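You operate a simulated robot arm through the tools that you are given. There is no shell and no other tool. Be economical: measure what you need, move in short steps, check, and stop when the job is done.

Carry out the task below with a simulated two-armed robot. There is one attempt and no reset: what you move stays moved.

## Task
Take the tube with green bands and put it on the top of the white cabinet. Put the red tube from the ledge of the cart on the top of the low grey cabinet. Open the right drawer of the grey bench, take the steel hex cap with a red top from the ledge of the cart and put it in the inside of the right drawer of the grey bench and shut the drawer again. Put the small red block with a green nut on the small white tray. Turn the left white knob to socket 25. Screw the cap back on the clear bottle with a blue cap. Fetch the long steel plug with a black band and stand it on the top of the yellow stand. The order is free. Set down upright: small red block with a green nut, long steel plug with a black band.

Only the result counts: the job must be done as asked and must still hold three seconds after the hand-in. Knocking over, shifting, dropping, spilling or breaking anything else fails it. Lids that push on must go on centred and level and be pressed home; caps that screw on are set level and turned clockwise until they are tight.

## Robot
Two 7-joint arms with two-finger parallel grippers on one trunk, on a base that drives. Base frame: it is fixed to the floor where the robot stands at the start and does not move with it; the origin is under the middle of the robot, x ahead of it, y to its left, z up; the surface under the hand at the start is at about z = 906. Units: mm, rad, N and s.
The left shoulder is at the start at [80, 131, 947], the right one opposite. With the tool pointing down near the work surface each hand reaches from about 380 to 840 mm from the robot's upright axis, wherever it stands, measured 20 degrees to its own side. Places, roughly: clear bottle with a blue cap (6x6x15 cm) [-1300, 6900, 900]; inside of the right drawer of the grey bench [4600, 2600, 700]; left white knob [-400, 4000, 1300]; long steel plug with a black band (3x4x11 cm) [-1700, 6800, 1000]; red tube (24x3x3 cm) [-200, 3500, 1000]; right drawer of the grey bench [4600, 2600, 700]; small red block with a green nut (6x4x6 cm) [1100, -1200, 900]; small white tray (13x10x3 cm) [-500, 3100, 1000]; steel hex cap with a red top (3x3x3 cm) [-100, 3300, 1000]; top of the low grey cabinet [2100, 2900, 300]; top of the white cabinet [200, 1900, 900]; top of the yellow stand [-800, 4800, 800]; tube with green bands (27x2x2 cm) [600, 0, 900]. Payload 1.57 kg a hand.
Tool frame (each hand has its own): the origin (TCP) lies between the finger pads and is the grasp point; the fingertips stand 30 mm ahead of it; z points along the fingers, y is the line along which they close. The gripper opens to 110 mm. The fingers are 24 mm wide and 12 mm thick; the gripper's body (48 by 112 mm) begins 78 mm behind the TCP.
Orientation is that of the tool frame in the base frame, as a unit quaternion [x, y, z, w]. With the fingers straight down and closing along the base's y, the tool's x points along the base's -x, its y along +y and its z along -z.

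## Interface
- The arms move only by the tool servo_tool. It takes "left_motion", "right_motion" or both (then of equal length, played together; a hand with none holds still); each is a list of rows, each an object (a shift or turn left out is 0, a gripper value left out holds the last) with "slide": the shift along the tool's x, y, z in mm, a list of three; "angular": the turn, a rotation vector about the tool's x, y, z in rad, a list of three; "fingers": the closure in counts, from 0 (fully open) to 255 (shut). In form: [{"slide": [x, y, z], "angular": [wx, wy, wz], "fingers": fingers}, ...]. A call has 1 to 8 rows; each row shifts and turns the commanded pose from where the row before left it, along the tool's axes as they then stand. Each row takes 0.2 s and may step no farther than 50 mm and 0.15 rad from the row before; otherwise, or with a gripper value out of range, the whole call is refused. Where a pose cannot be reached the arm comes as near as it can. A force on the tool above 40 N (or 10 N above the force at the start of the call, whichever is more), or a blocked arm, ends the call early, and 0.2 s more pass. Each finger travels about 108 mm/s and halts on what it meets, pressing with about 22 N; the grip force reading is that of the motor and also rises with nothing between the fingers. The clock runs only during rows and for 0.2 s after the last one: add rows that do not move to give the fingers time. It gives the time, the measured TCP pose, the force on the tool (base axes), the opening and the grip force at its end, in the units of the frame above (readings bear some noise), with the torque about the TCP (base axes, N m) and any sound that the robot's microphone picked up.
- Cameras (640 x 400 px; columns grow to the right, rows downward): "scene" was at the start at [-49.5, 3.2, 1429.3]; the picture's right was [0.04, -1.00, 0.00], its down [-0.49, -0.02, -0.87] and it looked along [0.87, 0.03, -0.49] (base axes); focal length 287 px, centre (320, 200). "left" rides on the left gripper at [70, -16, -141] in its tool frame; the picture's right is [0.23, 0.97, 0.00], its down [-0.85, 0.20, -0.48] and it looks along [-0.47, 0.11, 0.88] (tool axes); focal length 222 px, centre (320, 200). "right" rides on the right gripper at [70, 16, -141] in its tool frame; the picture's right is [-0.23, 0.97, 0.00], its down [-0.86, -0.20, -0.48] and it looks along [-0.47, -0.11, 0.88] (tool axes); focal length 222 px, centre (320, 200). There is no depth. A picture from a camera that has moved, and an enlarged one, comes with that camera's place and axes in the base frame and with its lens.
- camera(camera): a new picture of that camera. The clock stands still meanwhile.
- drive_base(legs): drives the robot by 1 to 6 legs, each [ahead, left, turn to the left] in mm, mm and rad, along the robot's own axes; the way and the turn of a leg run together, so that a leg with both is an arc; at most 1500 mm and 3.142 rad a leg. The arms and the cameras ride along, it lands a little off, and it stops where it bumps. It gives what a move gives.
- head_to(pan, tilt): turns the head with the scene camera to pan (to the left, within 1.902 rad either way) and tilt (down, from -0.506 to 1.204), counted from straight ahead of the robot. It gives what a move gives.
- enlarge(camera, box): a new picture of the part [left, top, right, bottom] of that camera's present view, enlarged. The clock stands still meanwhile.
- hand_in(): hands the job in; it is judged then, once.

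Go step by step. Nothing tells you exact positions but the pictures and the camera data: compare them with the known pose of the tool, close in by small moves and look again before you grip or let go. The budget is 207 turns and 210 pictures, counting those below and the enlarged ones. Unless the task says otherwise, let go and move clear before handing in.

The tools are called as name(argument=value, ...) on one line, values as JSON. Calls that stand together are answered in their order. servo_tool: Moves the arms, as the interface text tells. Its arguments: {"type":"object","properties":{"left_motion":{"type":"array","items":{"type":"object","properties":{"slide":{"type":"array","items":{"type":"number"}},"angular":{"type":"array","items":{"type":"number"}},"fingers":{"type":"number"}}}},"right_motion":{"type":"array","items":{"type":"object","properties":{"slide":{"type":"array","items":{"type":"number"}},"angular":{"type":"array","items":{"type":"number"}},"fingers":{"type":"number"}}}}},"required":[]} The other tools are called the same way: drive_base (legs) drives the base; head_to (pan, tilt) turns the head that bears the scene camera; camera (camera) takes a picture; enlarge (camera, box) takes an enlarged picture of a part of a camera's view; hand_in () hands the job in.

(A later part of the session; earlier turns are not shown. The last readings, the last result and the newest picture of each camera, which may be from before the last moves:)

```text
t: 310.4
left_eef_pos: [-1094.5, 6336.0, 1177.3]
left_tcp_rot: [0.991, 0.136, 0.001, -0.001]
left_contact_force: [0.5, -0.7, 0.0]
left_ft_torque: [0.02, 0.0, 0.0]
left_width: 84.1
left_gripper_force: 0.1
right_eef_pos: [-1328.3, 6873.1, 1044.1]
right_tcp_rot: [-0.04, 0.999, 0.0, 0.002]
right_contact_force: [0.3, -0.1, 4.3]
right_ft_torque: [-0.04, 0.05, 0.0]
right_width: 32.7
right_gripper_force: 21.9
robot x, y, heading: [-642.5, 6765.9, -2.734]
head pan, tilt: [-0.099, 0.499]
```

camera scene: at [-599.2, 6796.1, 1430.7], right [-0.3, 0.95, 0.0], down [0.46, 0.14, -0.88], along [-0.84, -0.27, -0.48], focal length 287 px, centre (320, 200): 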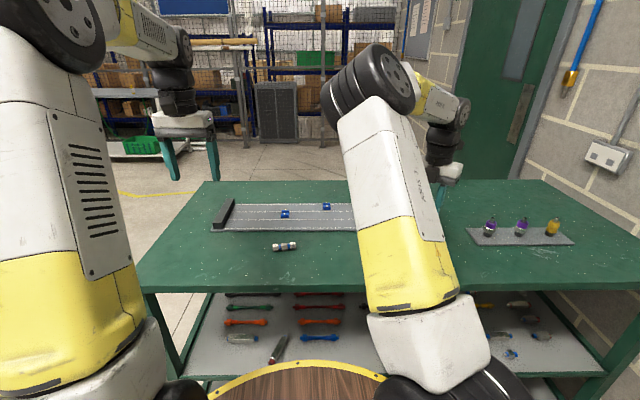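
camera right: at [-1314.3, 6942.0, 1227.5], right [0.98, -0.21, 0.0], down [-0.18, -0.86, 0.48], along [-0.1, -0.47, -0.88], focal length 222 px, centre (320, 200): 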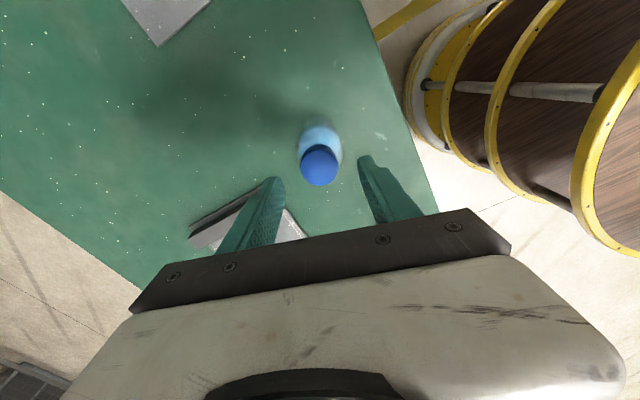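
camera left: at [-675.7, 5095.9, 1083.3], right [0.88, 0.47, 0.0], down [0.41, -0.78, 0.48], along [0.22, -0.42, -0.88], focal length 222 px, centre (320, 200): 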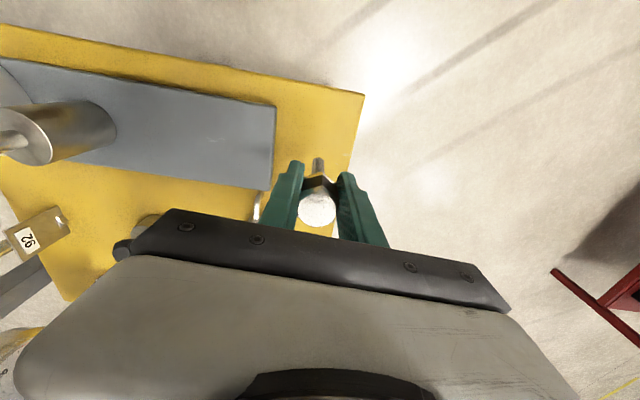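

The force falls as I turn, so the cap is really threading down. I'll keep going, pressing lightly.

servo_tool(right_motion=[{"slide": [0, 0, 1]}, {"angular": [0, 0, 0.15]}, {"angular": [0, 0, 0.15]}, {"angular": [0, 0, 0.15]}, {"angular": [0, 0, 0.15]}, {"angular": [0, 0, 0.15]}, {"angular": [0, 0, 0.15]}])

servo_tool(right_motion=[{"angular": [0, 0, 0.15]}, {"angular": [0, 0, 0.15]}, {"angular": [0, 0, 0.15]}, {"angular": [0, 0, 0.15]}, {"angular": [0, 0, 0.15]}, {"angular": [0, 0, 0.15]}])

```text
t: 312.1
left_eef_pos: [-1093.8, 6335.6, 1177.6]
left_tcp_rot: [0.991, 0.137, 0.0, -0.001]
left_contact_force: [0.3, 0.3, -0.1]
left_ft_torque: [0.02, -0.02, 0.0]
left_width: 84.3
left_gripper_force: 0.0
right_eef_pos: [-1328.1, 6873.5, 1043.8]
right_tcp_rot: [0.351, 0.937, 0.0, 0.0]
right_contact_force: [0.5, 2.8, 6.8]
right_ft_torque: [0.2, 0.01, -0.01]
right_width: 33.1
right_gripper_force: 22.0
right hand out of reach, approached as far as the arm can: row 7
robot x, y, heading: [-637.9, 6771.9, -2.735]
head pan, tilt: [-0.099, 0.499]
```

```text
t: 313.4
left_eef_pos: [-1094.0, 6335.9, 1177.7]
left_tcp_rot: [0.991, 0.137, 0.0, 0.0]
left_contact_force: [0.1, 0.9, 0.1]
left_ft_torque: [0.01, 0.01, -0.01]
left_width: 84.5
left_gripper_force: 0.0
right_eef_pos: [-1330.1, 6873.6, 1042.6]
right_tcp_rot: [0.35, 0.937, 0.001, 0.001]
right_contact_force: [0.8, 1.2, 10.9]
right_ft_torque: [0.04, -0.02, -0.01]
right_width: 32.9
right_gripper_force: 22.2
right hand out of reach, approached as far as the arm can: row 1, 2, 3, 4, 5, 6
robot x, y, heading: [-640.5, 6768.2, -2.731]
head pan, tilt: [-0.099, 0.499]
```

The wrist limit is reached. I'll open, unwind in place around the cap, and regrip.

servo_tool(right_motion=[{"fingers": 110}, {}, {"angular": [0, 0, -0.15]}, {"angular": [0, 0, -0.15]}, {"angular": [0, 0, -0.15]}, {"angular": [0, 0, -0.15]}, {"angular": [0, 0, -0.15]}, {"angular": [0, 0, -0.15]}])

servo_tool(right_motion=[{"angular": [0, 0, -0.15]}, {"angular": [0, 0, -0.15]}, {"angular": [0, 0, -0.15]}, {"angular": [0, 0, -0.15]}, {"angular": [0, 0, -0.15]}, {"angular": [0, 0, -0.15]}, {"angular": [0, 0, -0.15]}, {"angular": [0, 0, -0.15]}])

servo_tool(right_motion=[{"angular": [0, 0, -0.15]}, {"angular": [0, 0, -0.15]}, {"angular": [0, 0, -0.15]}, {"angular": [0, 0, -0.15]}, {"angular": [0, 0, -0.15]}, {"angular": [0, 0, -0.15]}, {"angular": [0, 0, -0.15]}, {"angular": [0, 0, -0.15]}])

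servo_tool(right_motion=[{"angular": [0, 0, -0.15]}, {"angular": [0, 0, -0.15]}, {"angular": [0, 0, -0.15]}, {"angular": [0, 0, -0.15]}, {"angular": [0, 0, -0.15]}, {"angular": [0, 0, -0.15]}, {"angular": [0, 0, -0.15]}, {"angular": [0, 0, -0.15]}])

camera(camera="right")

```text
t: 315.2
left_eef_pos: [-1094.1, 6335.6, 1176.5]
left_tcp_rot: [0.991, 0.137, 0.001, 0.0]
left_contact_force: [0.7, 0.5, 0.0]
left_ft_torque: [0.03, -0.01, 0.0]
left_width: 84.2
left_gripper_force: 0.0
right_eef_pos: [-1329.4, 6872.7, 1043.5]
right_tcp_rot: [-0.093, 0.996, 0.0, 0.001]
right_contact_force: [0.7, 0.7, 0.1]
right_ft_torque: [0.04, -0.03, 0.01]
right_width: 62.8
right_gripper_force: 0.1
robot x, y, heading: [-641.3, 6766.0, -2.737]
head pan, tilt: [-0.099, 0.499]
```

```text
t: 317.1
left_eef_pos: [-1094.0, 6336.5, 1177.4]
left_tcp_rot: [0.991, 0.137, 0.002, 0.0]
left_contact_force: [0.3, -0.3, -0.4]
left_ft_torque: [0.01, -0.02, -0.01]
left_width: 84.1
left_gripper_force: 0.0
right_eef_pos: [-1329.1, 6874.4, 1044.2]
right_tcp_rot: [-0.639, 0.77, 0.0, 0.0]
right_contact_force: [0.2, -0.1, -0.5]
right_ft_torque: [-0.01, -0.01, 0.02]
right_width: 62.7
right_gripper_force: 0.0
robot x, y, heading: [-640.1, 6769.1, -2.726]
head pan, tilt: [-0.099, 0.499]
```

```text
t: 318.9
left_eef_pos: [-1094.1, 6336.2, 1178.1]
left_tcp_rot: [0.991, 0.137, 0.001, -0.001]
left_contact_force: [-0.8, 0.0, 0.2]
left_ft_torque: [0.01, -0.01, -0.02]
left_width: 84.2
left_gripper_force: 0.0
right_eef_pos: [-1329.7, 6873.3, 1043.0]
right_tcp_rot: [0.961, -0.275, 0.001, 0.0]
right_contact_force: [0.1, -0.4, -0.3]
right_ft_torque: [-0.03, 0.0, -0.01]
right_width: 62.5
right_gripper_force: 0.1
robot x, y, heading: [-638.7, 6769.0, -2.735]
head pan, tilt: [-0.099, 0.499]
```

```text
t: 320.6
left_eef_pos: [-1094.4, 6335.8, 1177.2]
left_tcp_rot: [0.991, 0.137, 0.001, 0.0]
left_contact_force: [0.1, -0.7, -0.3]
left_ft_torque: [0.0, -0.01, 0.02]
left_width: 84.2
left_gripper_force: 0.0
right_eef_pos: [-1330.3, 6872.8, 1043.1]
right_tcp_rot: [0.949, 0.316, 0.001, 0.001]
right_contact_force: [0.4, -0.6, -0.1]
right_ft_torque: [0.04, -0.02, 0.01]
right_width: 62.8
right_gripper_force: 0.0
robot x, y, heading: [-643.0, 6770.5, -2.729]
head pan, tilt: [-0.099, 0.499]
```

```text
67 pictures are left
camera right: at [-1264.4, 6902.8, 1185.3], right [0.4, -0.92, 0.0], down [-0.8, -0.35, 0.48], along [-0.44, -0.19, -0.88], focal length 222 px, centre (320, 200)
```

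right: 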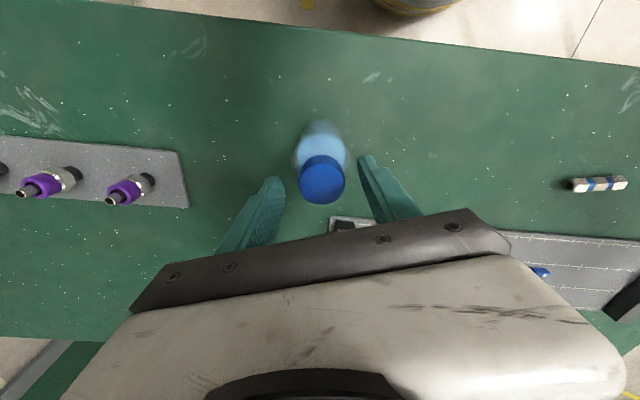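

servo_tool(right_motion=[{"angular": [0, 0, -0.15]}, {"angular": [0, 0, -0.15]}, {"angular": [0, 0, -0.15]}, {"angular": [0, 0, -0.15]}, {"angular": [0, 0, -0.15]}, {"angular": [0, 0, -0.15]}, {"angular": [0, 0, -0.15]}, {"angular": [0, 0, -0.15]}])

servo_tool(right_motion=[{"fingers": 255}, {}, {}, {"slide": [0, 0, 1.5]}, {"slide": [0, 0, 1]}, {"angular": [0, 0, 0.15]}, {"angular": [0, 0, 0.15]}, {"angular": [0, 0, 0.15]}])

servo_tool(right_motion=[{"angular": [0, 0, 0.15]}, {"angular": [0, 0, 0.15]}, {"angular": [0, 0, 0.15]}, {"angular": [0, 0, 0.15]}, {"angular": [0, 0, 0.15]}, {"angular": [0, 0, 0.15]}])

servo_tool(right_motion=[{"angular": [0, 0, 0.15]}, {"angular": [0, 0, 0.15]}, {"angular": [0, 0, 0.15]}, {"angular": [0, 0, 0.15]}, {"angular": [0, 0, 0.15]}, {"angular": [0, 0, 0.15]}])

servo_tool(right_motion=[{"angular": [0, 0, 0.15]}, {"angular": [0, 0, 0.15]}, {"angular": [0, 0, 0.15]}, {"angular": [0, 0, 0.15]}, {"angular": [0, 0, 0.15]}, {"angular": [0, 0, 0.15]}])

servo_tool(right_motion=[{"angular": [0, 0, 0.15]}, {"angular": [0, 0, 0.15]}, {"angular": [0, 0, 0.15]}, {"angular": [0, 0, 0.15]}, {"angular": [0, 0, 0.15]}, {"angular": [0, 0, 0.15]}])

```text
t: 322.4
left_eef_pos: [-1094.3, 6336.0, 1177.9]
left_tcp_rot: [0.991, 0.136, 0.001, 0.0]
left_contact_force: [0.0, -0.7, -0.4]
left_ft_torque: [-0.02, 0.0, -0.02]
left_width: 84.0
left_gripper_force: 0.3
right_eef_pos: [-1328.5, 6873.9, 1043.2]
right_tcp_rot: [0.605, 0.796, 0.001, 0.0]
right_contact_force: [0.5, 0.1, 0.6]
right_ft_torque: [0.0, -0.03, 0.01]
right_width: 62.4
right_gripper_force: 0.2
robot x, y, heading: [-639.7, 6769.5, -2.729]
head pan, tilt: [-0.099, 0.499]
```

```text
t: 324.2
left_eef_pos: [-1093.7, 6336.5, 1178.3]
left_tcp_rot: [0.991, 0.137, 0.0, 0.001]
left_contact_force: [0.5, -0.2, -0.5]
left_ft_torque: [-0.04, 0.02, 0.03]
left_width: 84.2
left_gripper_force: 0.0
right_eef_pos: [-1328.0, 6873.6, 1042.1]
right_tcp_rot: [0.769, 0.64, -0.001, 0.0]
right_contact_force: [-0.6, -0.1, 18.7]
right_ft_torque: [-0.07, 0.12, 0.19]
right_width: 33.0
right_gripper_force: 21.8
robot x, y, heading: [-642.4, 6771.9, -2.729]
head pan, tilt: [-0.099, 0.499]
```

```text
t: 325.6
left_eef_pos: [-1094.4, 6336.1, 1178.9]
left_tcp_rot: [0.991, 0.137, 0.0, 0.001]
left_contact_force: [0.8, 0.4, 0.1]
left_ft_torque: [0.04, 0.0, 0.0]
left_width: 84.3
left_gripper_force: 0.2
right_eef_pos: [-1328.9, 6873.4, 1040.6]
right_tcp_rot: [0.971, 0.241, 0.0, 0.0]
right_contact_force: [0.1, -1.4, 21.9]
right_ft_torque: [-0.04, 0.04, 0.18]
right_width: 33.1
right_gripper_force: 22.5
robot x, y, heading: [-644.0, 6765.1, -2.731]
head pan, tilt: [-0.099, 0.499]
```

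```text
t: 327.1
left_eef_pos: [-1094.1, 6335.7, 1176.6]
left_tcp_rot: [0.991, 0.136, 0.0, 0.0]
left_contact_force: [-0.6, -0.2, 0.0]
left_ft_torque: [0.02, 0.01, 0.0]
left_width: 84.3
left_gripper_force: 0.0
right_eef_pos: [-1329.4, 6874.7, 1040.3]
right_tcp_rot: [0.979, -0.205, 0.0, 0.0]
right_contact_force: [0.8, -2.0, 20.9]
right_ft_torque: [-0.06, 0.05, 0.19]
right_width: 33.0
right_gripper_force: 22.5
robot x, y, heading: [-643.4, 6767.3, -2.739]
head pan, tilt: [-0.099, 0.499]
```

```text
t: 328.4
left_eef_pos: [-1092.7, 6336.6, 1178.4]
left_tcp_rot: [0.991, 0.136, 0.0, -0.001]
left_contact_force: [0.0, 0.3, 0.2]
left_ft_torque: [0.0, 0.03, 0.0]
left_width: 84.1
left_gripper_force: 0.1
right_eef_pos: [-1329.2, 6873.6, 1040.3]
right_tcp_rot: [0.793, -0.609, 0.001, 0.0]
right_contact_force: [0.6, 0.5, 15.8]
right_ft_torque: [-0.02, -0.02, 0.2]
right_width: 33.3
right_gripper_force: 22.4
robot x, y, heading: [-639.6, 6768.2, -2.732]
head pan, tilt: [-0.099, 0.499]
```

```text
t: 329.9
left_eef_pos: [-1094.7, 6335.3, 1177.4]
left_tcp_rot: [0.991, 0.136, 0.0, 0.0]
left_contact_force: [-0.3, 0.2, -0.9]
left_ft_torque: [-0.01, 0.0, -0.02]
left_width: 84.2
left_gripper_force: 0.1
right_eef_pos: [-1329.5, 6872.9, 1041.1]
right_tcp_rot: [-0.449, 0.894, -0.001, 0.001]
right_contact_force: [-0.8, 0.5, 12.0]
right_ft_torque: [0.01, 0.05, 0.14]
right_width: 33.2
right_gripper_force: 21.4
robot x, y, heading: [-640.0, 6769.6, -2.733]
head pan, tilt: [-0.099, 0.499]
```

The torque now holds at about 0.19 N·m, so the cap is tight. One more firmer twist, then release and inspect.

servo_tool(right_motion=[{"slide": [0, 0, 1.2]}, {"slide": [0, 0, 1.0]}, {"angular": [0, 0, 0.15]}, {"angular": [0, 0, 0.15]}])

servo_tool(right_motion=[{"slide": [0, 0, -2.5]}, {"fingers": 110}, {}, {}, {"slide": [0, 0, -40]}, {"slide": [0, 0, -45]}, {"angular": [0, 0, -0.15]}, {"angular": [0, 0, -0.15]}])

servo_tool(right_motion=[{"angular": [0, 0, -0.15]}, {"angular": [0, 0, -0.15]}, {"angular": [0, 0, -0.15]}, {"angular": [0, 0, -0.15]}, {"angular": [0, 0, -0.15]}, {"angular": [0, 0, -0.15]}, {"angular": [0, 0, -0.15]}, {"angular": [0, 0, -0.15]}])

servo_tool(right_motion=[{"angular": [0, 0, -0.15]}, {"angular": [0, 0, -0.15]}, {"angular": [0, 0, -0.15]}, {"angular": [0, 0, -0.15]}, {"angular": [0, 0, -0.15]}, {"angular": [0, 0, -0.15]}, {"angular": [0, 0, -0.15]}, {"angular": [0, 0, -0.15]}])

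servo_tool(right_motion=[{"angular": [0, 0, -0.15], "fingers": 0}, {"angular": [0, 0, -0.15]}, {"slide": [40, 0, 0]}, {"slide": [40, 0, 0]}, {"slide": [40, 0, 0]}, {"slide": [20, 0, 0]}])

enlarge(camera="scene", box=[380, 180, 440, 270])

```text
t: 330.9
left_eef_pos: [-1094.3, 6336.0, 1177.9]
left_tcp_rot: [0.991, 0.136, 0.0, 0.0]
left_contact_force: [-0.6, -1.0, 0.3]
left_ft_torque: [0.0, -0.02, -0.03]
left_width: 84.1
left_gripper_force: 0.0
right_eef_pos: [-1328.7, 6873.5, 1040.3]
right_tcp_rot: [-0.31, 0.951, 0.0, 0.0]
right_contact_force: [1.2, 0.3, 25.2]
right_ft_torque: [0.05, -0.03, 0.23]
right_width: 33.4
right_gripper_force: 22.0
robot x, y, heading: [-639.3, 6769.2, -2.733]
head pan, tilt: [-0.099, 0.499]
```

```text
t: 332.6
left_eef_pos: [-1094.6, 6335.0, 1177.5]
left_tcp_rot: [0.991, 0.136, 0.0, 0.0]
left_contact_force: [-0.4, -0.1, 0.3]
left_ft_torque: [0.03, 0.0, 0.03]
left_width: 84.1
left_gripper_force: 0.1
right_eef_pos: [-1329.2, 6875.5, 1125.5]
right_tcp_rot: [-0.451, 0.892, -0.001, 0.0]
right_contact_force: [0.3, -0.9, 0.9]
right_ft_torque: [-0.02, -0.01, -0.02]
right_width: 62.9
right_gripper_force: 0.1
robot x, y, heading: [-640.6, 6765.5, -2.735]
head pan, tilt: [-0.099, 0.499]
```

```text
t: 334.4
left_eef_pos: [-1094.1, 6335.6, 1177.3]
left_tcp_rot: [0.991, 0.136, 0.001, 0.0]
left_contact_force: [0.7, -0.6, -0.7]
left_ft_torque: [-0.01, -0.02, 0.01]
left_width: 84.2
left_gripper_force: 0.1
right_eef_pos: [-1329.0, 6874.3, 1125.6]
right_tcp_rot: [0.876, -0.483, 0.001, -0.001]
right_contact_force: [0.9, -0.5, 0.2]
right_ft_torque: [0.02, 0.0, 0.0]
right_width: 62.6
right_gripper_force: 0.0
robot x, y, heading: [-640.0, 6769.9, -2.734]
head pan, tilt: [-0.099, 0.499]
```

```text
t: 336.2
left_eef_pos: [-1094.3, 6335.9, 1177.2]
left_tcp_rot: [0.991, 0.137, 0.0, -0.001]
left_contact_force: [1.0, 1.3, -0.4]
left_ft_torque: [-0.02, 0.04, 0.02]
left_width: 84.1
left_gripper_force: 0.0
right_eef_pos: [-1329.9, 6874.0, 1126.5]
right_tcp_rot: [0.995, 0.096, 0.001, 0.001]
right_contact_force: [-0.2, 0.0, 0.2]
right_ft_torque: [-0.04, 0.02, 0.04]
right_width: 62.6
right_gripper_force: 0.1
robot x, y, heading: [-645.1, 6770.6, -2.734]
head pan, tilt: [-0.099, 0.499]
```

```text
t: 337.6
left_eef_pos: [-1093.9, 6336.5, 1177.2]
left_tcp_rot: [0.991, 0.137, 0.002, 0.0]
left_contact_force: [0.3, 0.5, 0.8]
left_ft_torque: [-0.02, -0.02, 0.02]
left_width: 84.3
left_gripper_force: 0.1
right_eef_pos: [-1206.4, 6940.0, 1125.6]
right_tcp_rot: [0.97, 0.244, 0.001, 0.0]
right_contact_force: [0.2, -0.5, 0.2]
right_ft_torque: [0.02, -0.01, -0.02]
right_width: 109.7
right_gripper_force: 0.1
robot x, y, heading: [-637.2, 6770.2, -2.731]
head pan, tilt: [-0.099, 0.499]
```

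```text
4.44 times, centred on (410, 225) of scene
camera zoom: at [-600.0, 6795.8, 1430.7], right [-0.3, 0.95, 0.0], down [0.46, 0.15, -0.88], along [-0.84, -0.27, -0.48], focal length 1274 px, centre (-80, 89)
```

zoom: 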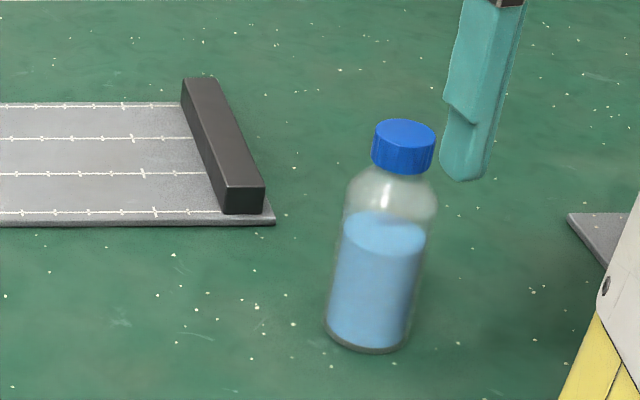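

The cap is on level and tight. Next come the hex cap and red tube: I'll drive back round to the front of the cart.

drive_base(legs=[[-270, 0, 0], [0, 1115, 0], [0, 1400, 0], [0, 800, 0], [250, 0, -0.1]])

head_to(pan=0.0, tilt=0.5)

camera(camera="scene")

```text
t: 356.7
left_eef_pos: [155.3, 3364.5, 1176.7]
left_tcp_rot: [0.997, 0.083, 0.001, 0.0]
left_contact_force: [-0.7, 0.7, -1.0]
left_ft_torque: [0.01, 0.05, 0.03]
left_width: 84.2
left_gripper_force: 0.1
right_eef_pos: [110.1, 3976.3, 1126.2]
right_tcp_rot: [0.982, 0.191, 0.001, -0.001]
right_contact_force: [0.4, 0.6, -0.1]
right_ft_torque: [0.02, 0.01, -0.02]
right_width: 110.2
right_gripper_force: 0.2
robot x, y, heading: [654.1, 3746.8, -2.841]
head pan, tilt: [-0.099, 0.499]
```

```text
t: 357.4
left_eef_pos: [155.4, 3364.9, 1177.5]
left_tcp_rot: [0.997, 0.083, 0.001, -0.001]
left_contact_force: [-0.2, 0.6, 0.6]
left_ft_torque: [0.0, 0.0, 0.02]
left_width: 84.4
left_gripper_force: 0.2
right_eef_pos: [109.6, 3976.2, 1124.7]
right_tcp_rot: [0.982, 0.19, 0.001, 0.0]
right_contact_force: [-0.5, -1.0, -0.6]
right_ft_torque: [-0.05, 0.02, 0.0]
right_width: 110.0
right_gripper_force: 0.1
robot x, y, heading: [654.2, 3746.2, -2.843]
head pan, tilt: [0.0, 0.499]
```

```text
65 pictures are left
camera scene: at [698.7, 3759.9, 1430.7], right [-0.3, 0.96, 0.0], down [0.46, 0.14, -0.88], along [-0.84, -0.26, -0.48], focal length 287 px, centre (320, 200)
```

scene: 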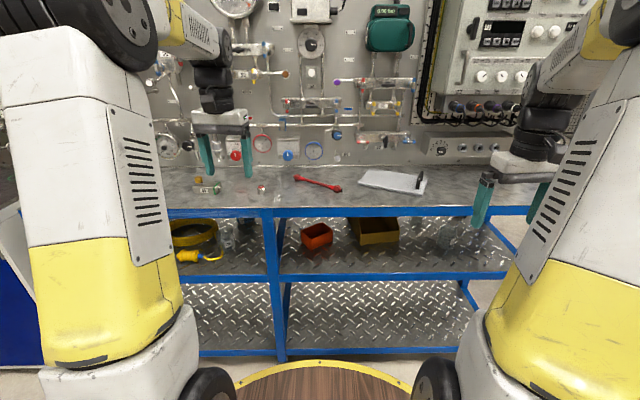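

enlarge(camera="scene", box=[230, 150, 370, 220])

```text
4.57 times, centred on (300, 185) of scene
camera zoom: at [698.7, 3759.9, 1430.7], right [-0.3, 0.96, 0.0], down [0.46, 0.14, -0.88], along [-0.84, -0.26, -0.48], focal length 1311 px, centre (411, 269)
```

zoom: 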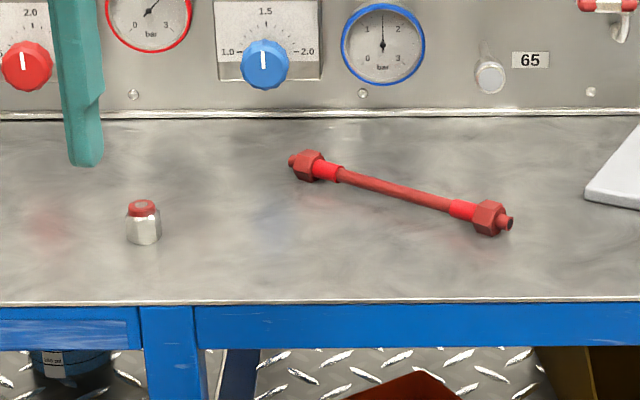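

The red tube's middle is at about (-247, 3453), heading ≈1.30, and the hex cap at (-136, 3277). I'll drive ahead 270 and bring the left hand above the hex cap.

drive_base(legs=[[270, 0, 0]])

camera(camera="left")

```text
t: 359.3
left_eef_pos: [-102.3, 3284.2, 1176.6]
left_tcp_rot: [0.996, 0.085, 0.001, 0.0]
left_contact_force: [0.6, 0.0, -0.5]
left_ft_torque: [0.02, 0.03, 0.01]
left_width: 84.2
left_gripper_force: 0.1
right_eef_pos: [-148.0, 3896.7, 1126.0]
right_tcp_rot: [0.982, 0.19, 0.001, 0.0]
right_contact_force: [0.3, 0.0, -0.7]
right_ft_torque: [0.01, -0.02, 0.01]
right_width: 110.0
right_gripper_force: 0.2
robot x, y, heading: [392.2, 3664.3, -2.842]
head pan, tilt: [0.0, 0.499]
```

```text
63 pictures are left
camera left: at [-36.4, 3311.0, 1319.6], right [0.39, -0.92, 0.0], down [-0.81, -0.34, 0.48], along [-0.44, -0.18, -0.88], focal length 222 px, centre (320, 200)
```

left: 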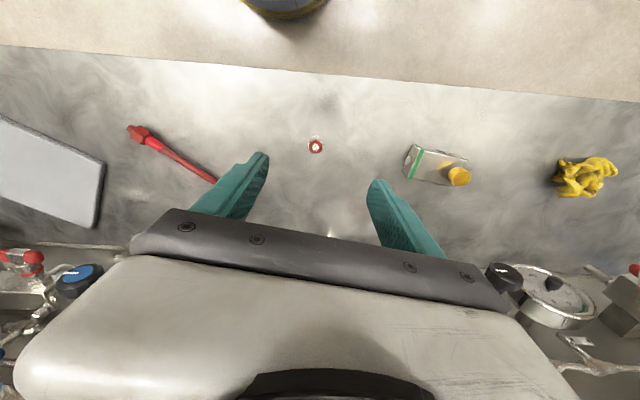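

servo_tool(left_motion=[{"slide": [-26, -1.4, 0]}, {"slide": [0, 0, 45]}, {"slide": [0, 0, 45]}, {"slide": [0, 0, 40]}, {}])

camera(camera="left")

enlarge(camera="scene", box=[160, 130, 300, 250])

```text
t: 360.5
left_eef_pos: [-127.3, 3281.6, 1045.6]
left_tcp_rot: [0.996, 0.084, 0.0, 0.0]
left_contact_force: [-0.6, -0.2, -0.4]
left_ft_torque: [0.01, 0.03, 0.03]
left_width: 84.2
left_gripper_force: 0.1
right_eef_pos: [-148.2, 3896.6, 1124.9]
right_tcp_rot: [0.982, 0.19, 0.001, 0.0]
right_contact_force: [-1.2, -0.9, 0.7]
right_ft_torque: [-0.01, 0.01, 0.02]
right_width: 110.1
right_gripper_force: 0.1
robot x, y, heading: [389.1, 3665.1, -2.839]
head pan, tilt: [0.0, 0.499]
```

```text
62 pictures are left
camera left: at [-62.2, 3308.1, 1189.0], right [0.39, -0.92, 0.0], down [-0.81, -0.34, 0.48], along [-0.44, -0.18, -0.88], focal length 222 px, centre (320, 200)
```

left: 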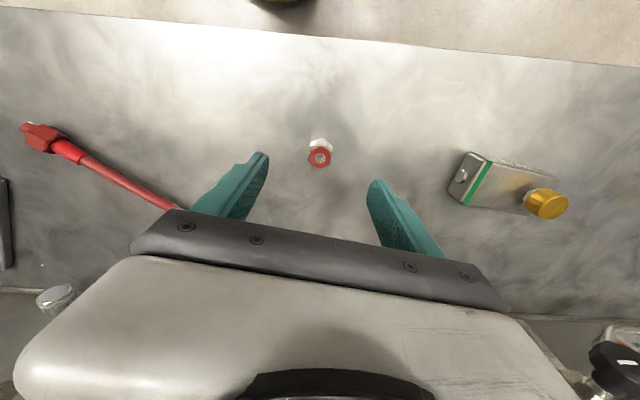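

```text
3.33 times, centred on (230, 190) of scene
camera zoom: at [440.8, 3679.8, 1430.7], right [-0.3, 0.96, 0.0], down [0.46, 0.14, -0.88], along [-0.84, -0.26, -0.48], focal length 956 px, centre (620, 233)
```

zoom: 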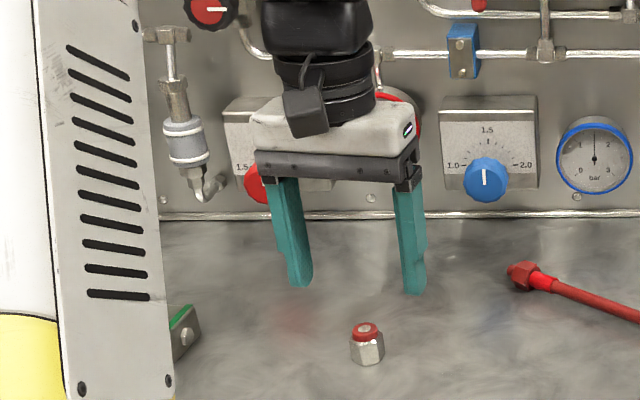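

servo_tool(left_motion=[{"slide": [3, -0.5, 30]}, {"slide": [0, 0, 25]}, {"slide": [0, 0, 10]}, {"fingers": 255}, {}, {}, {}])

servo_tool(left_motion=[{"slide": [0, 0, -15]}, {"slide": [0, 0, -40]}, {"slide": [0, 0, -45]}, {"slide": [0, 0, -45]}, {"slide": [20, 30, -20]}, {"slide": [20, 30, 0]}])

camera(camera="left")

```text
t: 362.1
left_eef_pos: [-125.5, 3282.3, 981.6]
left_tcp_rot: [0.997, 0.083, 0.001, 0.0]
left_contact_force: [0.0, -0.4, 0.1]
left_ft_torque: [0.0, 0.0, -0.03]
left_width: 23.1
left_gripper_force: 21.5
right_eef_pos: [-149.8, 3896.1, 1127.0]
right_tcp_rot: [0.982, 0.19, 0.001, -0.001]
right_contact_force: [-0.2, -0.3, -0.1]
right_ft_torque: [-0.02, -0.03, 0.03]
right_width: 109.9
right_gripper_force: 0.0
robot x, y, heading: [394.5, 3662.7, -2.838]
head pan, tilt: [0.0, 0.499]
```

```text
t: 363.5
left_eef_pos: [-73.9, 3230.3, 1148.5]
left_tcp_rot: [0.997, 0.083, 0.0, 0.001]
left_contact_force: [0.0, 0.5, -1.0]
left_ft_torque: [-0.04, 0.02, 0.03]
left_width: 23.2
left_gripper_force: 21.9
right_eef_pos: [-149.1, 3896.8, 1125.4]
right_tcp_rot: [0.982, 0.19, 0.001, 0.0]
right_contact_force: [-0.3, 0.4, -1.1]
right_ft_torque: [-0.01, -0.03, -0.02]
right_width: 109.9
right_gripper_force: 0.0
robot x, y, heading: [393.6, 3662.9, -2.843]
head pan, tilt: [0.0, 0.499]
```

```text
60 pictures are left
camera left: at [-7.5, 3256.6, 1291.2], right [0.39, -0.92, 0.0], down [-0.81, -0.34, 0.48], along [-0.44, -0.18, -0.88], focal length 222 px, centre (320, 200)
```

left: 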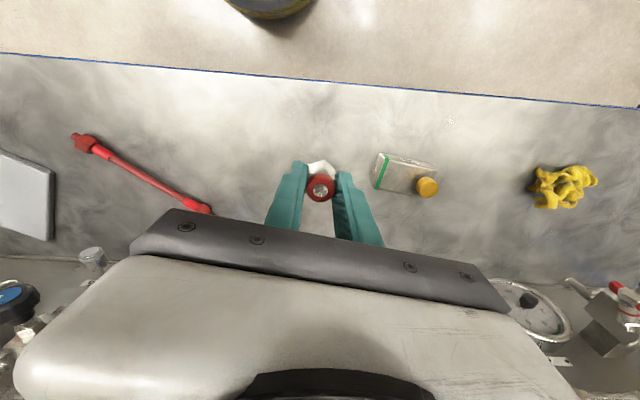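

The hex cap is held. I'll strafe left 150 and bring the right hand over the middle of the red tube, turned to match it.

drive_base(legs=[[0, 150, 0]])

servo_tool(right_motion=[{"slide": [-34, 32, 0]}, {"slide": [-34, 32, 0]}, {"slide": [-34, 32, 0]}, {"slide": [-34, 32, 0]}, {"slide": [-34, 32, 0]}, {"slide": [-34, 31, 0]}, {"slide": [-34, 31, 0]}])

servo_tool(right_motion=[{"angular": [0, 0, -0.131]}, {"angular": [0, 0, -0.131]}, {"angular": [0, 0, -0.131]}, {"angular": [0, 0, -0.131]}, {"angular": [0, 0, -0.131]}, {"angular": [0, 0, -0.131]}, {"angular": [0, 0, -0.131]}, {}])

camera(camera="right")

camera(camera="scene")

```text
t: 364.8
left_eef_pos: [-29.0, 3087.7, 1149.1]
left_tcp_rot: [0.996, 0.084, 0.001, -0.001]
left_contact_force: [-0.7, 1.0, -0.3]
left_ft_torque: [0.02, 0.0, 0.01]
left_width: 23.3
left_gripper_force: 22.1
right_eef_pos: [-105.2, 3755.3, 1125.0]
right_tcp_rot: [0.982, 0.191, 0.002, 0.0]
right_contact_force: [0.4, -0.3, -0.4]
right_ft_torque: [0.01, -0.02, 0.01]
right_width: 109.8
right_gripper_force: 0.0
robot x, y, heading: [438.0, 3524.0, -2.84]
head pan, tilt: [0.0, 0.499]
```

```text
t: 366.4
left_eef_pos: [-28.1, 3087.8, 1148.9]
left_tcp_rot: [0.996, 0.084, 0.001, 0.0]
left_contact_force: [0.0, -0.2, -0.4]
left_ft_torque: [-0.03, 0.03, 0.01]
left_width: 23.4
left_gripper_force: 21.6
right_eef_pos: [-240.8, 3462.0, 1122.1]
right_tcp_rot: [0.982, 0.191, 0.002, 0.0]
right_contact_force: [0.4, 0.1, 0.7]
right_ft_torque: [-0.02, 0.0, -0.01]
right_width: 110.0
right_gripper_force: 0.0
robot x, y, heading: [439.1, 3524.0, -2.842]
head pan, tilt: [0.0, 0.499]
```

```text
t: 368.2
left_eef_pos: [-28.8, 3088.3, 1148.5]
left_tcp_rot: [0.996, 0.085, 0.0, 0.0]
left_contact_force: [0.2, -0.4, -0.7]
left_ft_torque: [0.01, 0.0, 0.01]
left_width: 23.4
left_gripper_force: 21.9
right_eef_pos: [-242.4, 3460.3, 1124.1]
right_tcp_rot: [0.795, 0.607, 0.001, 0.0]
right_contact_force: [0.5, -0.2, -0.1]
right_ft_torque: [-0.02, -0.01, 0.04]
right_width: 110.0
right_gripper_force: 0.2
robot x, y, heading: [437.4, 3524.2, -2.843]
head pan, tilt: [0.0, 0.499]
```

```text
59 pictures are left
camera right: at [-209.3, 3524.2, 1267.5], right [0.88, -0.48, 0.0], down [-0.42, -0.77, 0.48], along [-0.23, -0.42, -0.88], focal length 222 px, centre (320, 200)
```

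right: 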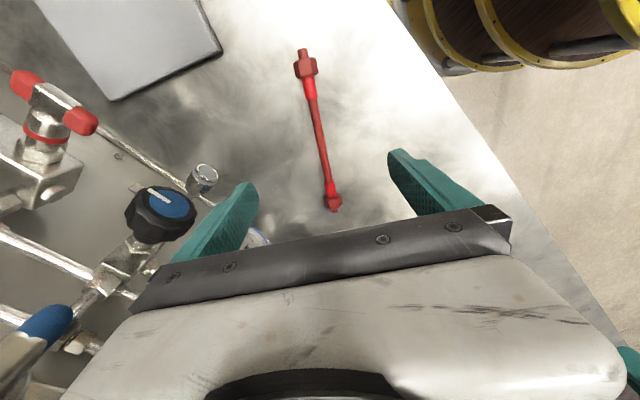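

```text
58 pictures are left
camera scene: at [484.5, 3538.6, 1430.7], right [-0.3, 0.95, 0.0], down [0.46, 0.14, -0.88], along [-0.84, -0.26, -0.48], focal length 287 px, centre (320, 200)
```

scene: 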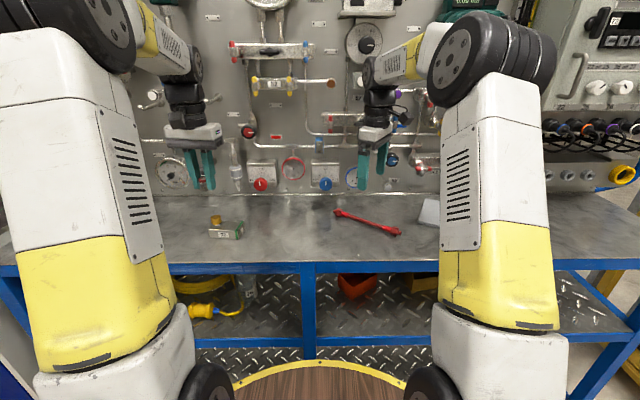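

The hand is aligned with the tube. I'll narrow the opening, lower to just above the ledge and grip the rod.

servo_tool(right_motion=[{"slide": [0, -1, 40], "fingers": 110, "angular": [0, 0, 0.015]}, {"slide": [0, 0, 40]}, {"slide": [0, 0, 40]}, {"slide": [0, 0, 18]}, {}])

camera(camera="right")

```text
t: 369.4
left_eef_pos: [-27.2, 3087.3, 1149.0]
left_tcp_rot: [0.996, 0.085, 0.001, 0.001]
left_contact_force: [0.3, 0.4, -1.2]
left_ft_torque: [-0.03, -0.01, 0.0]
left_width: 23.2
left_gripper_force: 22.2
right_eef_pos: [-244.4, 3460.2, 987.3]
right_tcp_rot: [0.8, 0.6, 0.001, 0.0]
right_contact_force: [0.0, -0.2, 0.5]
right_ft_torque: [0.0, -0.01, 0.0]
right_width: 62.6
right_gripper_force: 0.0
robot x, y, heading: [439.5, 3524.5, -2.843]
head pan, tilt: [0.0, 0.499]
```

```text
57 pictures are left
camera right: at [-210.1, 3523.4, 1129.1], right [0.87, -0.49, 0.0], down [-0.43, -0.76, 0.48], along [-0.23, -0.42, -0.88], focal length 222 px, centre (320, 200)
```

right: 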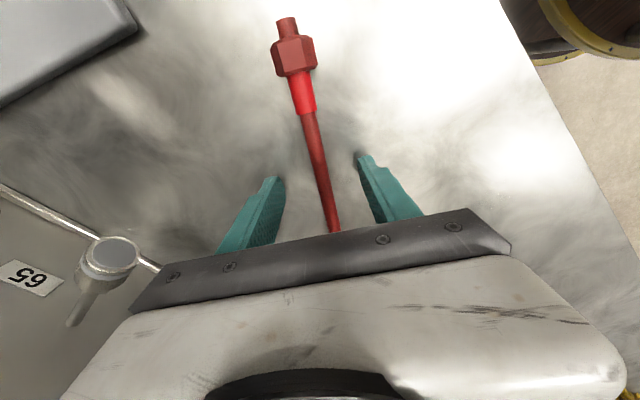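

servo_tool(right_motion=[{"slide": [0, 0, 4]}, {"slide": [0, 0, 3]}, {}])

servo_tool(right_motion=[{"fingers": 255}, {}, {}, {"slide": [0, 0, -8]}, {"slide": [0, 0, -15]}, {"slide": [0, 0, -20]}, {}])

camera(camera="right")

```text
t: 370.2
left_eef_pos: [-28.7, 3088.1, 1148.5]
left_tcp_rot: [0.996, 0.084, 0.0, 0.0]
left_contact_force: [0.3, -0.3, -0.3]
left_ft_torque: [0.0, -0.01, 0.05]
left_width: 23.2
left_gripper_force: 21.6
right_eef_pos: [-244.1, 3460.6, 979.5]
right_tcp_rot: [0.8, 0.6, 0.0, 0.0]
right_contact_force: [0.0, 1.5, 7.0]
right_ft_torque: [0.12, 0.22, 0.01]
right_width: 62.6
right_gripper_force: 0.0
robot x, y, heading: [441.1, 3522.6, -2.842]
head pan, tilt: [0.0, 0.499]
```

```text
t: 371.8
left_eef_pos: [-28.6, 3087.8, 1148.0]
left_tcp_rot: [0.996, 0.084, 0.001, 0.0]
left_contact_force: [0.2, 0.6, -0.2]
left_ft_torque: [-0.02, -0.01, 0.0]
left_width: 23.0
left_gripper_force: 22.0
right_eef_pos: [-243.3, 3459.5, 1024.0]
right_tcp_rot: [0.8, 0.599, 0.001, 0.001]
right_contact_force: [0.5, 0.1, -1.5]
right_ft_torque: [0.01, -0.02, 0.02]
right_width: 11.0
right_gripper_force: 22.0
robot x, y, heading: [440.7, 3522.4, -2.838]
head pan, tilt: [0.0, 0.499]
```

```text
56 pictures are left
camera right: at [-209.1, 3522.9, 1165.5], right [0.87, -0.49, 0.0], down [-0.43, -0.76, 0.48], along [-0.23, -0.42, -0.88], focal length 222 px, centre (320, 200)
```

right: 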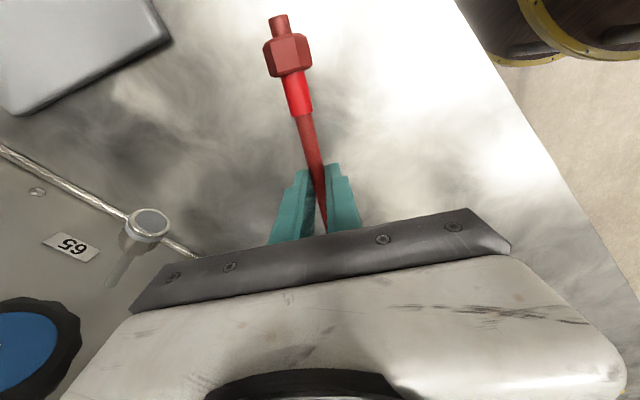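

The tube is held. I'll raise and draw it in, back off, turn toward the low grey cabinet at (2100, 2900), approach, and look.

servo_tool(right_motion=[{"slide": [0, 0, -45]}, {"slide": [0, 0, -45]}, {"slide": [0, 0, -30]}, {"slide": [22, 33, 0]}, {"slide": [22, 33, 0]}, {"slide": [22, 33, 0]}, {"slide": [15, 20, 0]}])

drive_base(legs=[[-350, 0, 0], [0, 0, 2.38], [500, 0, 0]])

head_to(pan=0.0, tilt=0.6)

camera(camera="scene")

```text
t: 373.4
left_eef_pos: [-29.5, 3087.5, 1149.2]
left_tcp_rot: [0.996, 0.085, 0.0, 0.0]
left_contact_force: [-0.9, 0.4, -0.8]
left_ft_torque: [-0.01, -0.01, 0.0]
left_width: 23.1
left_gripper_force: 21.8
right_eef_pos: [-104.9, 3504.0, 1144.5]
right_tcp_rot: [0.8, 0.599, 0.001, 0.001]
right_contact_force: [0.8, -0.4, -0.9]
right_ft_torque: [0.04, -0.03, -0.02]
right_width: 11.4
right_gripper_force: 21.9
robot x, y, heading: [435.8, 3523.1, -2.841]
head pan, tilt: [0.0, 0.499]
```

```text
t: 383.9
left_eef_pos: [1866.2, 3375.2, 1149.0]
left_tcp_rot: [0.301, 0.953, 0.0, -0.001]
left_contact_force: [0.2, 0.0, 0.0]
left_ft_torque: [0.07, -0.03, 0.0]
left_width: 23.3
left_gripper_force: 22.4
right_eef_pos: [1627.7, 3025.0, 1144.9]
right_tcp_rot: [-0.249, 0.968, 0.0, -0.001]
right_contact_force: [0.1, 0.3, -1.4]
right_ft_torque: [-0.02, -0.03, 0.0]
right_width: 11.1
right_gripper_force: 21.4
robot x, y, heading: [1225.4, 3394.0, -0.478]
head pan, tilt: [0.0, 0.499]
```

```text
t: 384.6
left_eef_pos: [1866.4, 3375.3, 1148.7]
left_tcp_rot: [0.303, 0.953, 0.001, 0.0]
left_contact_force: [0.1, 0.2, -0.4]
left_ft_torque: [0.0, 0.02, 0.01]
left_width: 23.0
left_gripper_force: 21.9
right_eef_pos: [1626.6, 3024.6, 1145.2]
right_tcp_rot: [-0.25, 0.968, 0.001, 0.0]
right_contact_force: [-0.1, -0.1, -1.7]
right_ft_torque: [-0.02, 0.0, 0.01]
right_width: 11.2
right_gripper_force: 21.9
robot x, y, heading: [1228.8, 3391.2, -0.481]
head pan, tilt: [0.0, 0.6]
```

```text
55 pictures are left
camera scene: at [1182.0, 3418.5, 1421.7], right [-0.46, -0.89, 0.0], down [-0.5, 0.26, -0.83], along [0.73, -0.38, -0.56], focal length 287 px, centre (320, 200)
```

scene: 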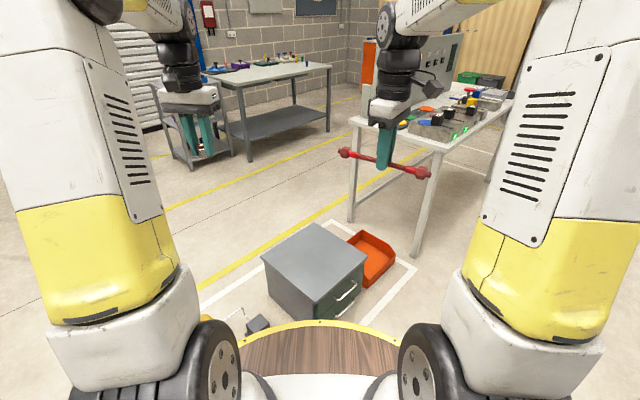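

The low cabinet's top is a ~36 cm square centred near (2150, 2940). I'll drive ahead 380 and look with the right camera.

drive_base(legs=[[380, 0, 0]])

servo_tool(right_motion=[{"slide": [0, 0, 45]}, {"slide": [0, 0, 45]}, {"slide": [0, 0, 45]}, {"slide": [0, 0, 45]}, {"slide": [0, 0, 45]}, {"slide": [0, 0, 45]}, {"slide": [0, 0, 45]}, {}])

camera(camera="right")

camera(camera="scene")

```text
t: 387.0
left_eef_pos: [2196.8, 3196.8, 1149.5]
left_tcp_rot: [0.3, 0.954, -0.001, 0.0]
left_contact_force: [0.2, -0.7, -0.6]
left_ft_torque: [0.12, 0.03, 0.04]
left_width: 23.3
left_gripper_force: 21.7
right_eef_pos: [1958.5, 2847.6, 1144.9]
right_tcp_rot: [-0.25, 0.968, 0.001, -0.001]
right_contact_force: [-1.7, -0.6, -0.5]
right_ft_torque: [0.04, -0.1, 0.01]
right_width: 11.2
right_gripper_force: 22.3
robot x, y, heading: [1559.3, 3215.9, -0.479]
head pan, tilt: [0.0, 0.6]
```

```text
t: 388.8
left_eef_pos: [2198.2, 3197.8, 1148.1]
left_tcp_rot: [0.301, 0.954, 0.001, 0.0]
left_contact_force: [-0.1, -0.8, -0.1]
left_ft_torque: [-0.02, 0.02, 0.03]
left_width: 23.1
left_gripper_force: 21.7
right_eef_pos: [1960.9, 2848.8, 833.2]
right_tcp_rot: [-0.25, 0.968, 0.001, 0.0]
right_contact_force: [0.2, 0.1, -1.4]
right_ft_torque: [-0.01, 0.01, 0.01]
right_width: 11.1
right_gripper_force: 22.2
robot x, y, heading: [1562.4, 3214.6, -0.478]
head pan, tilt: [0.0, 0.6]
```

```text
54 pictures are left
camera right: at [1891.4, 2829.4, 974.2], right [-0.27, 0.96, 0.0], down [0.84, 0.24, 0.48], along [0.46, 0.13, -0.88], focal length 222 px, centre (320, 200)
```

right: 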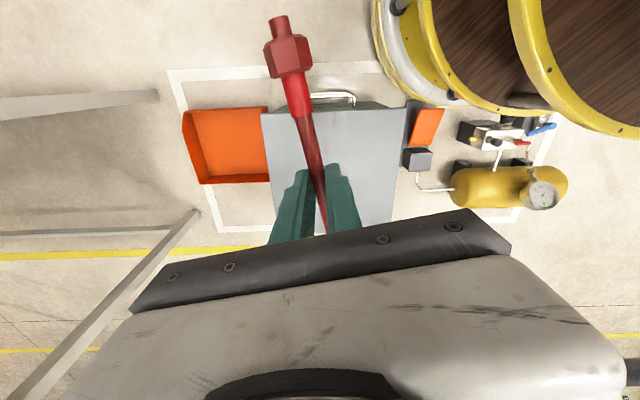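

```text
53 pictures are left
camera scene: at [1512.5, 3239.2, 1421.6], right [-0.46, -0.89, 0.0], down [-0.5, 0.26, -0.82], along [0.73, -0.38, -0.57], focal length 287 px, centre (320, 200)
```

scene: 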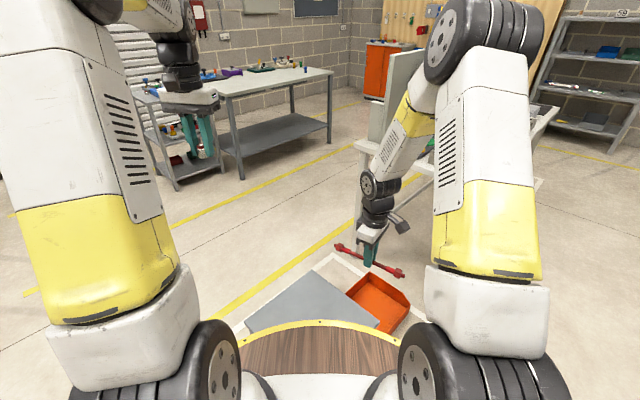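

The cabinet top is beneath and ahead. I'll move the tube over its centre (≈2130, 2935), then lower step by step.

servo_tool(right_motion=[{"slide": [-47, -2, 0]}, {"slide": [-47, -2, 0]}, {"slide": [-47, -1, 0]}, {"slide": [-48, -1, 0]}, {"slide": [0, 0, 45]}, {"slide": [0, 0, 45]}, {"slide": [0, 0, 45]}, {"slide": [0, 0, 45]}])

camera(camera="right")

camera(camera="scene")

```text
t: 390.6
left_eef_pos: [2197.0, 3197.4, 1149.3]
left_tcp_rot: [0.3, 0.954, 0.0, 0.0]
left_contact_force: [0.0, 0.4, 0.8]
left_ft_torque: [0.01, 0.0, 0.01]
left_width: 23.1
left_gripper_force: 21.5
right_eef_pos: [2126.1, 2933.5, 648.6]
right_tcp_rot: [-0.25, 0.968, 0.001, -0.001]
right_contact_force: [0.0, 0.2, -0.6]
right_ft_torque: [-0.01, 0.0, -0.02]
right_width: 11.2
right_gripper_force: 21.9
robot x, y, heading: [1562.2, 3215.2, -0.471]
head pan, tilt: [0.0, 0.6]
```

```text
52 pictures are left
camera right: at [2058.1, 2915.3, 790.8], right [-0.27, 0.96, 0.0], down [0.84, 0.24, 0.48], along [0.46, 0.13, -0.88], focal length 222 px, centre (320, 200)
```

right: 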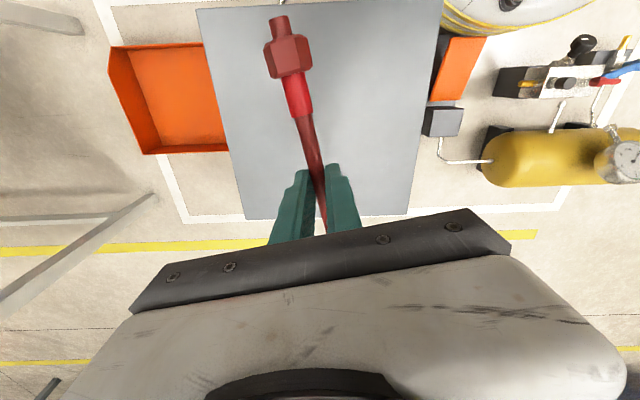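

```text
51 pictures are left
camera scene: at [1512.3, 3239.3, 1421.6], right [-0.46, -0.89, 0.0], down [-0.5, 0.26, -0.83], along [0.73, -0.38, -0.56], focal length 287 px, centre (320, 200)
```

scene: 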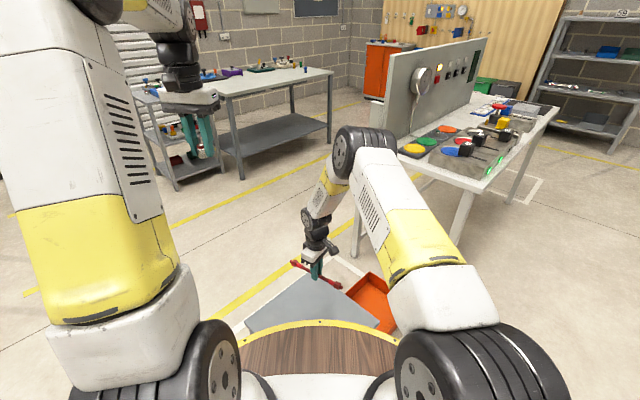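

Position is good. Lower further; the force limit will stop me at contact.

servo_tool(right_motion=[{"slide": [-12, 0, 40]}, {"slide": [0, 0, 45]}, {"slide": [0, 0, 45]}, {"slide": [0, 0, 45]}, {"slide": [0, 0, 25]}, {}])

servo_tool(right_motion=[{"slide": [0, 0, 8]}, {"slide": [0, 0, 8]}, {"slide": [0, 0, 8]}, {"slide": [0, 0, 8]}, {"slide": [0, 0, 6]}, {}])

camera(camera="right")

```text
t: 392.0
left_eef_pos: [2198.3, 3197.0, 1148.1]
left_tcp_rot: [0.301, 0.954, 0.001, 0.0]
left_contact_force: [-0.2, 0.2, -0.8]
left_ft_torque: [-0.01, 0.0, 0.02]
left_width: 23.1
left_gripper_force: 21.9
right_eef_pos: [2137.6, 2941.5, 450.4]
right_tcp_rot: [-0.251, 0.968, 0.001, 0.0]
right_contact_force: [-0.5, 0.1, -0.8]
right_ft_torque: [-0.02, -0.02, 0.0]
right_width: 11.2
right_gripper_force: 21.8
robot x, y, heading: [1560.1, 3216.6, -0.478]
head pan, tilt: [0.0, 0.6]
```

```text
t: 393.4
left_eef_pos: [2197.1, 3197.6, 1148.0]
left_tcp_rot: [0.302, 0.953, 0.0, 0.0]
left_contact_force: [0.3, 0.4, -0.7]
left_ft_torque: [0.04, 0.02, 0.04]
left_width: 23.1
left_gripper_force: 22.2
right_eef_pos: [2137.5, 2941.2, 411.1]
right_tcp_rot: [-0.25, 0.968, 0.0, -0.001]
right_contact_force: [-0.1, 0.3, -1.0]
right_ft_torque: [0.01, 0.02, -0.02]
right_width: 11.0
right_gripper_force: 22.5
robot x, y, heading: [1558.4, 3211.6, -0.48]
head pan, tilt: [0.0, 0.6]
```

```text
50 pictures are left
camera right: at [2067.7, 2922.5, 553.4], right [-0.27, 0.96, 0.0], down [0.85, 0.24, 0.48], along [0.46, 0.13, -0.88], focal length 222 px, centre (320, 200)
```

right: 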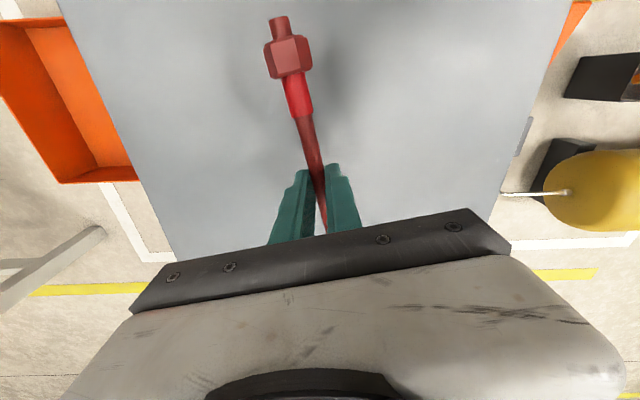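

servo_tool(right_motion=[{"slide": [0, 0, 8]}, {"slide": [0, 0, 6]}, {"slide": [0, 0, 6]}, {"slide": [0, 0, 5]}, {"slide": [0, 0, 5]}, {}])

servo_tool(right_motion=[{"slide": [0, 0, 5]}, {"slide": [0, 0, 5]}, {"slide": [0, 0, 4]}, {"slide": [0, 0, 4]}, {}])

servo_tool(right_motion=[{"slide": [0, 0, 4]}, {"slide": [0, 0, 3]}, {"slide": [0, 0, 3]}, {"slide": [0, 0, 3]}, {}])

```text
t: 394.8
left_eef_pos: [2197.3, 3197.8, 1148.2]
left_tcp_rot: [0.301, 0.954, 0.001, -0.001]
left_contact_force: [-0.7, -0.7, 0.1]
left_ft_torque: [0.0, -0.05, 0.02]
left_width: 23.1
left_gripper_force: 21.6
right_eef_pos: [2128.5, 2941.5, 394.4]
right_tcp_rot: [-0.25, 0.968, 0.001, 0.001]
right_contact_force: [-0.3, -0.2, -1.8]
right_ft_torque: [-0.01, -0.01, 0.01]
right_width: 11.2
right_gripper_force: 21.9
right hand out of reach, approached as far as the arm can: row 2, 3, 4, 5
robot x, y, heading: [1557.5, 3217.0, -0.48]
head pan, tilt: [0.0, 0.6]
```

```text
t: 396.0
left_eef_pos: [2198.1, 3197.7, 1148.3]
left_tcp_rot: [0.301, 0.954, 0.0, 0.0]
left_contact_force: [0.6, 0.5, -0.4]
left_ft_torque: [-0.02, -0.06, -0.03]
left_width: 22.8
left_gripper_force: 22.4
right_eef_pos: [2122.2, 2942.4, 388.5]
right_tcp_rot: [-0.25, 0.968, 0.0, -0.001]
right_contact_force: [0.3, -0.4, -1.9]
right_ft_torque: [-0.02, 0.03, -0.02]
right_width: 11.2
right_gripper_force: 22.2
right hand out of reach, approached as far as the arm can: row 1, 2, 3
robot x, y, heading: [1559.7, 3216.8, -0.478]
head pan, tilt: [0.0, 0.6]
```

```text
t: 397.2
left_eef_pos: [2197.8, 3198.5, 1148.1]
left_tcp_rot: [0.301, 0.954, 0.0, -0.001]
left_contact_force: [-0.1, 0.4, -0.7]
left_ft_torque: [0.0, 0.0, -0.02]
left_width: 23.2
left_gripper_force: 22.2
right_eef_pos: [2119.8, 2942.5, 385.1]
right_tcp_rot: [-0.25, 0.968, 0.0, -0.001]
right_contact_force: [0.3, 1.3, -1.9]
right_ft_torque: [0.01, 0.01, 0.0]
right_width: 11.3
right_gripper_force: 22.1
right hand out of reach, approached as far as the arm can: row 1, 3
robot x, y, heading: [1557.2, 3216.6, -0.476]
head pan, tilt: [0.0, 0.6]
```

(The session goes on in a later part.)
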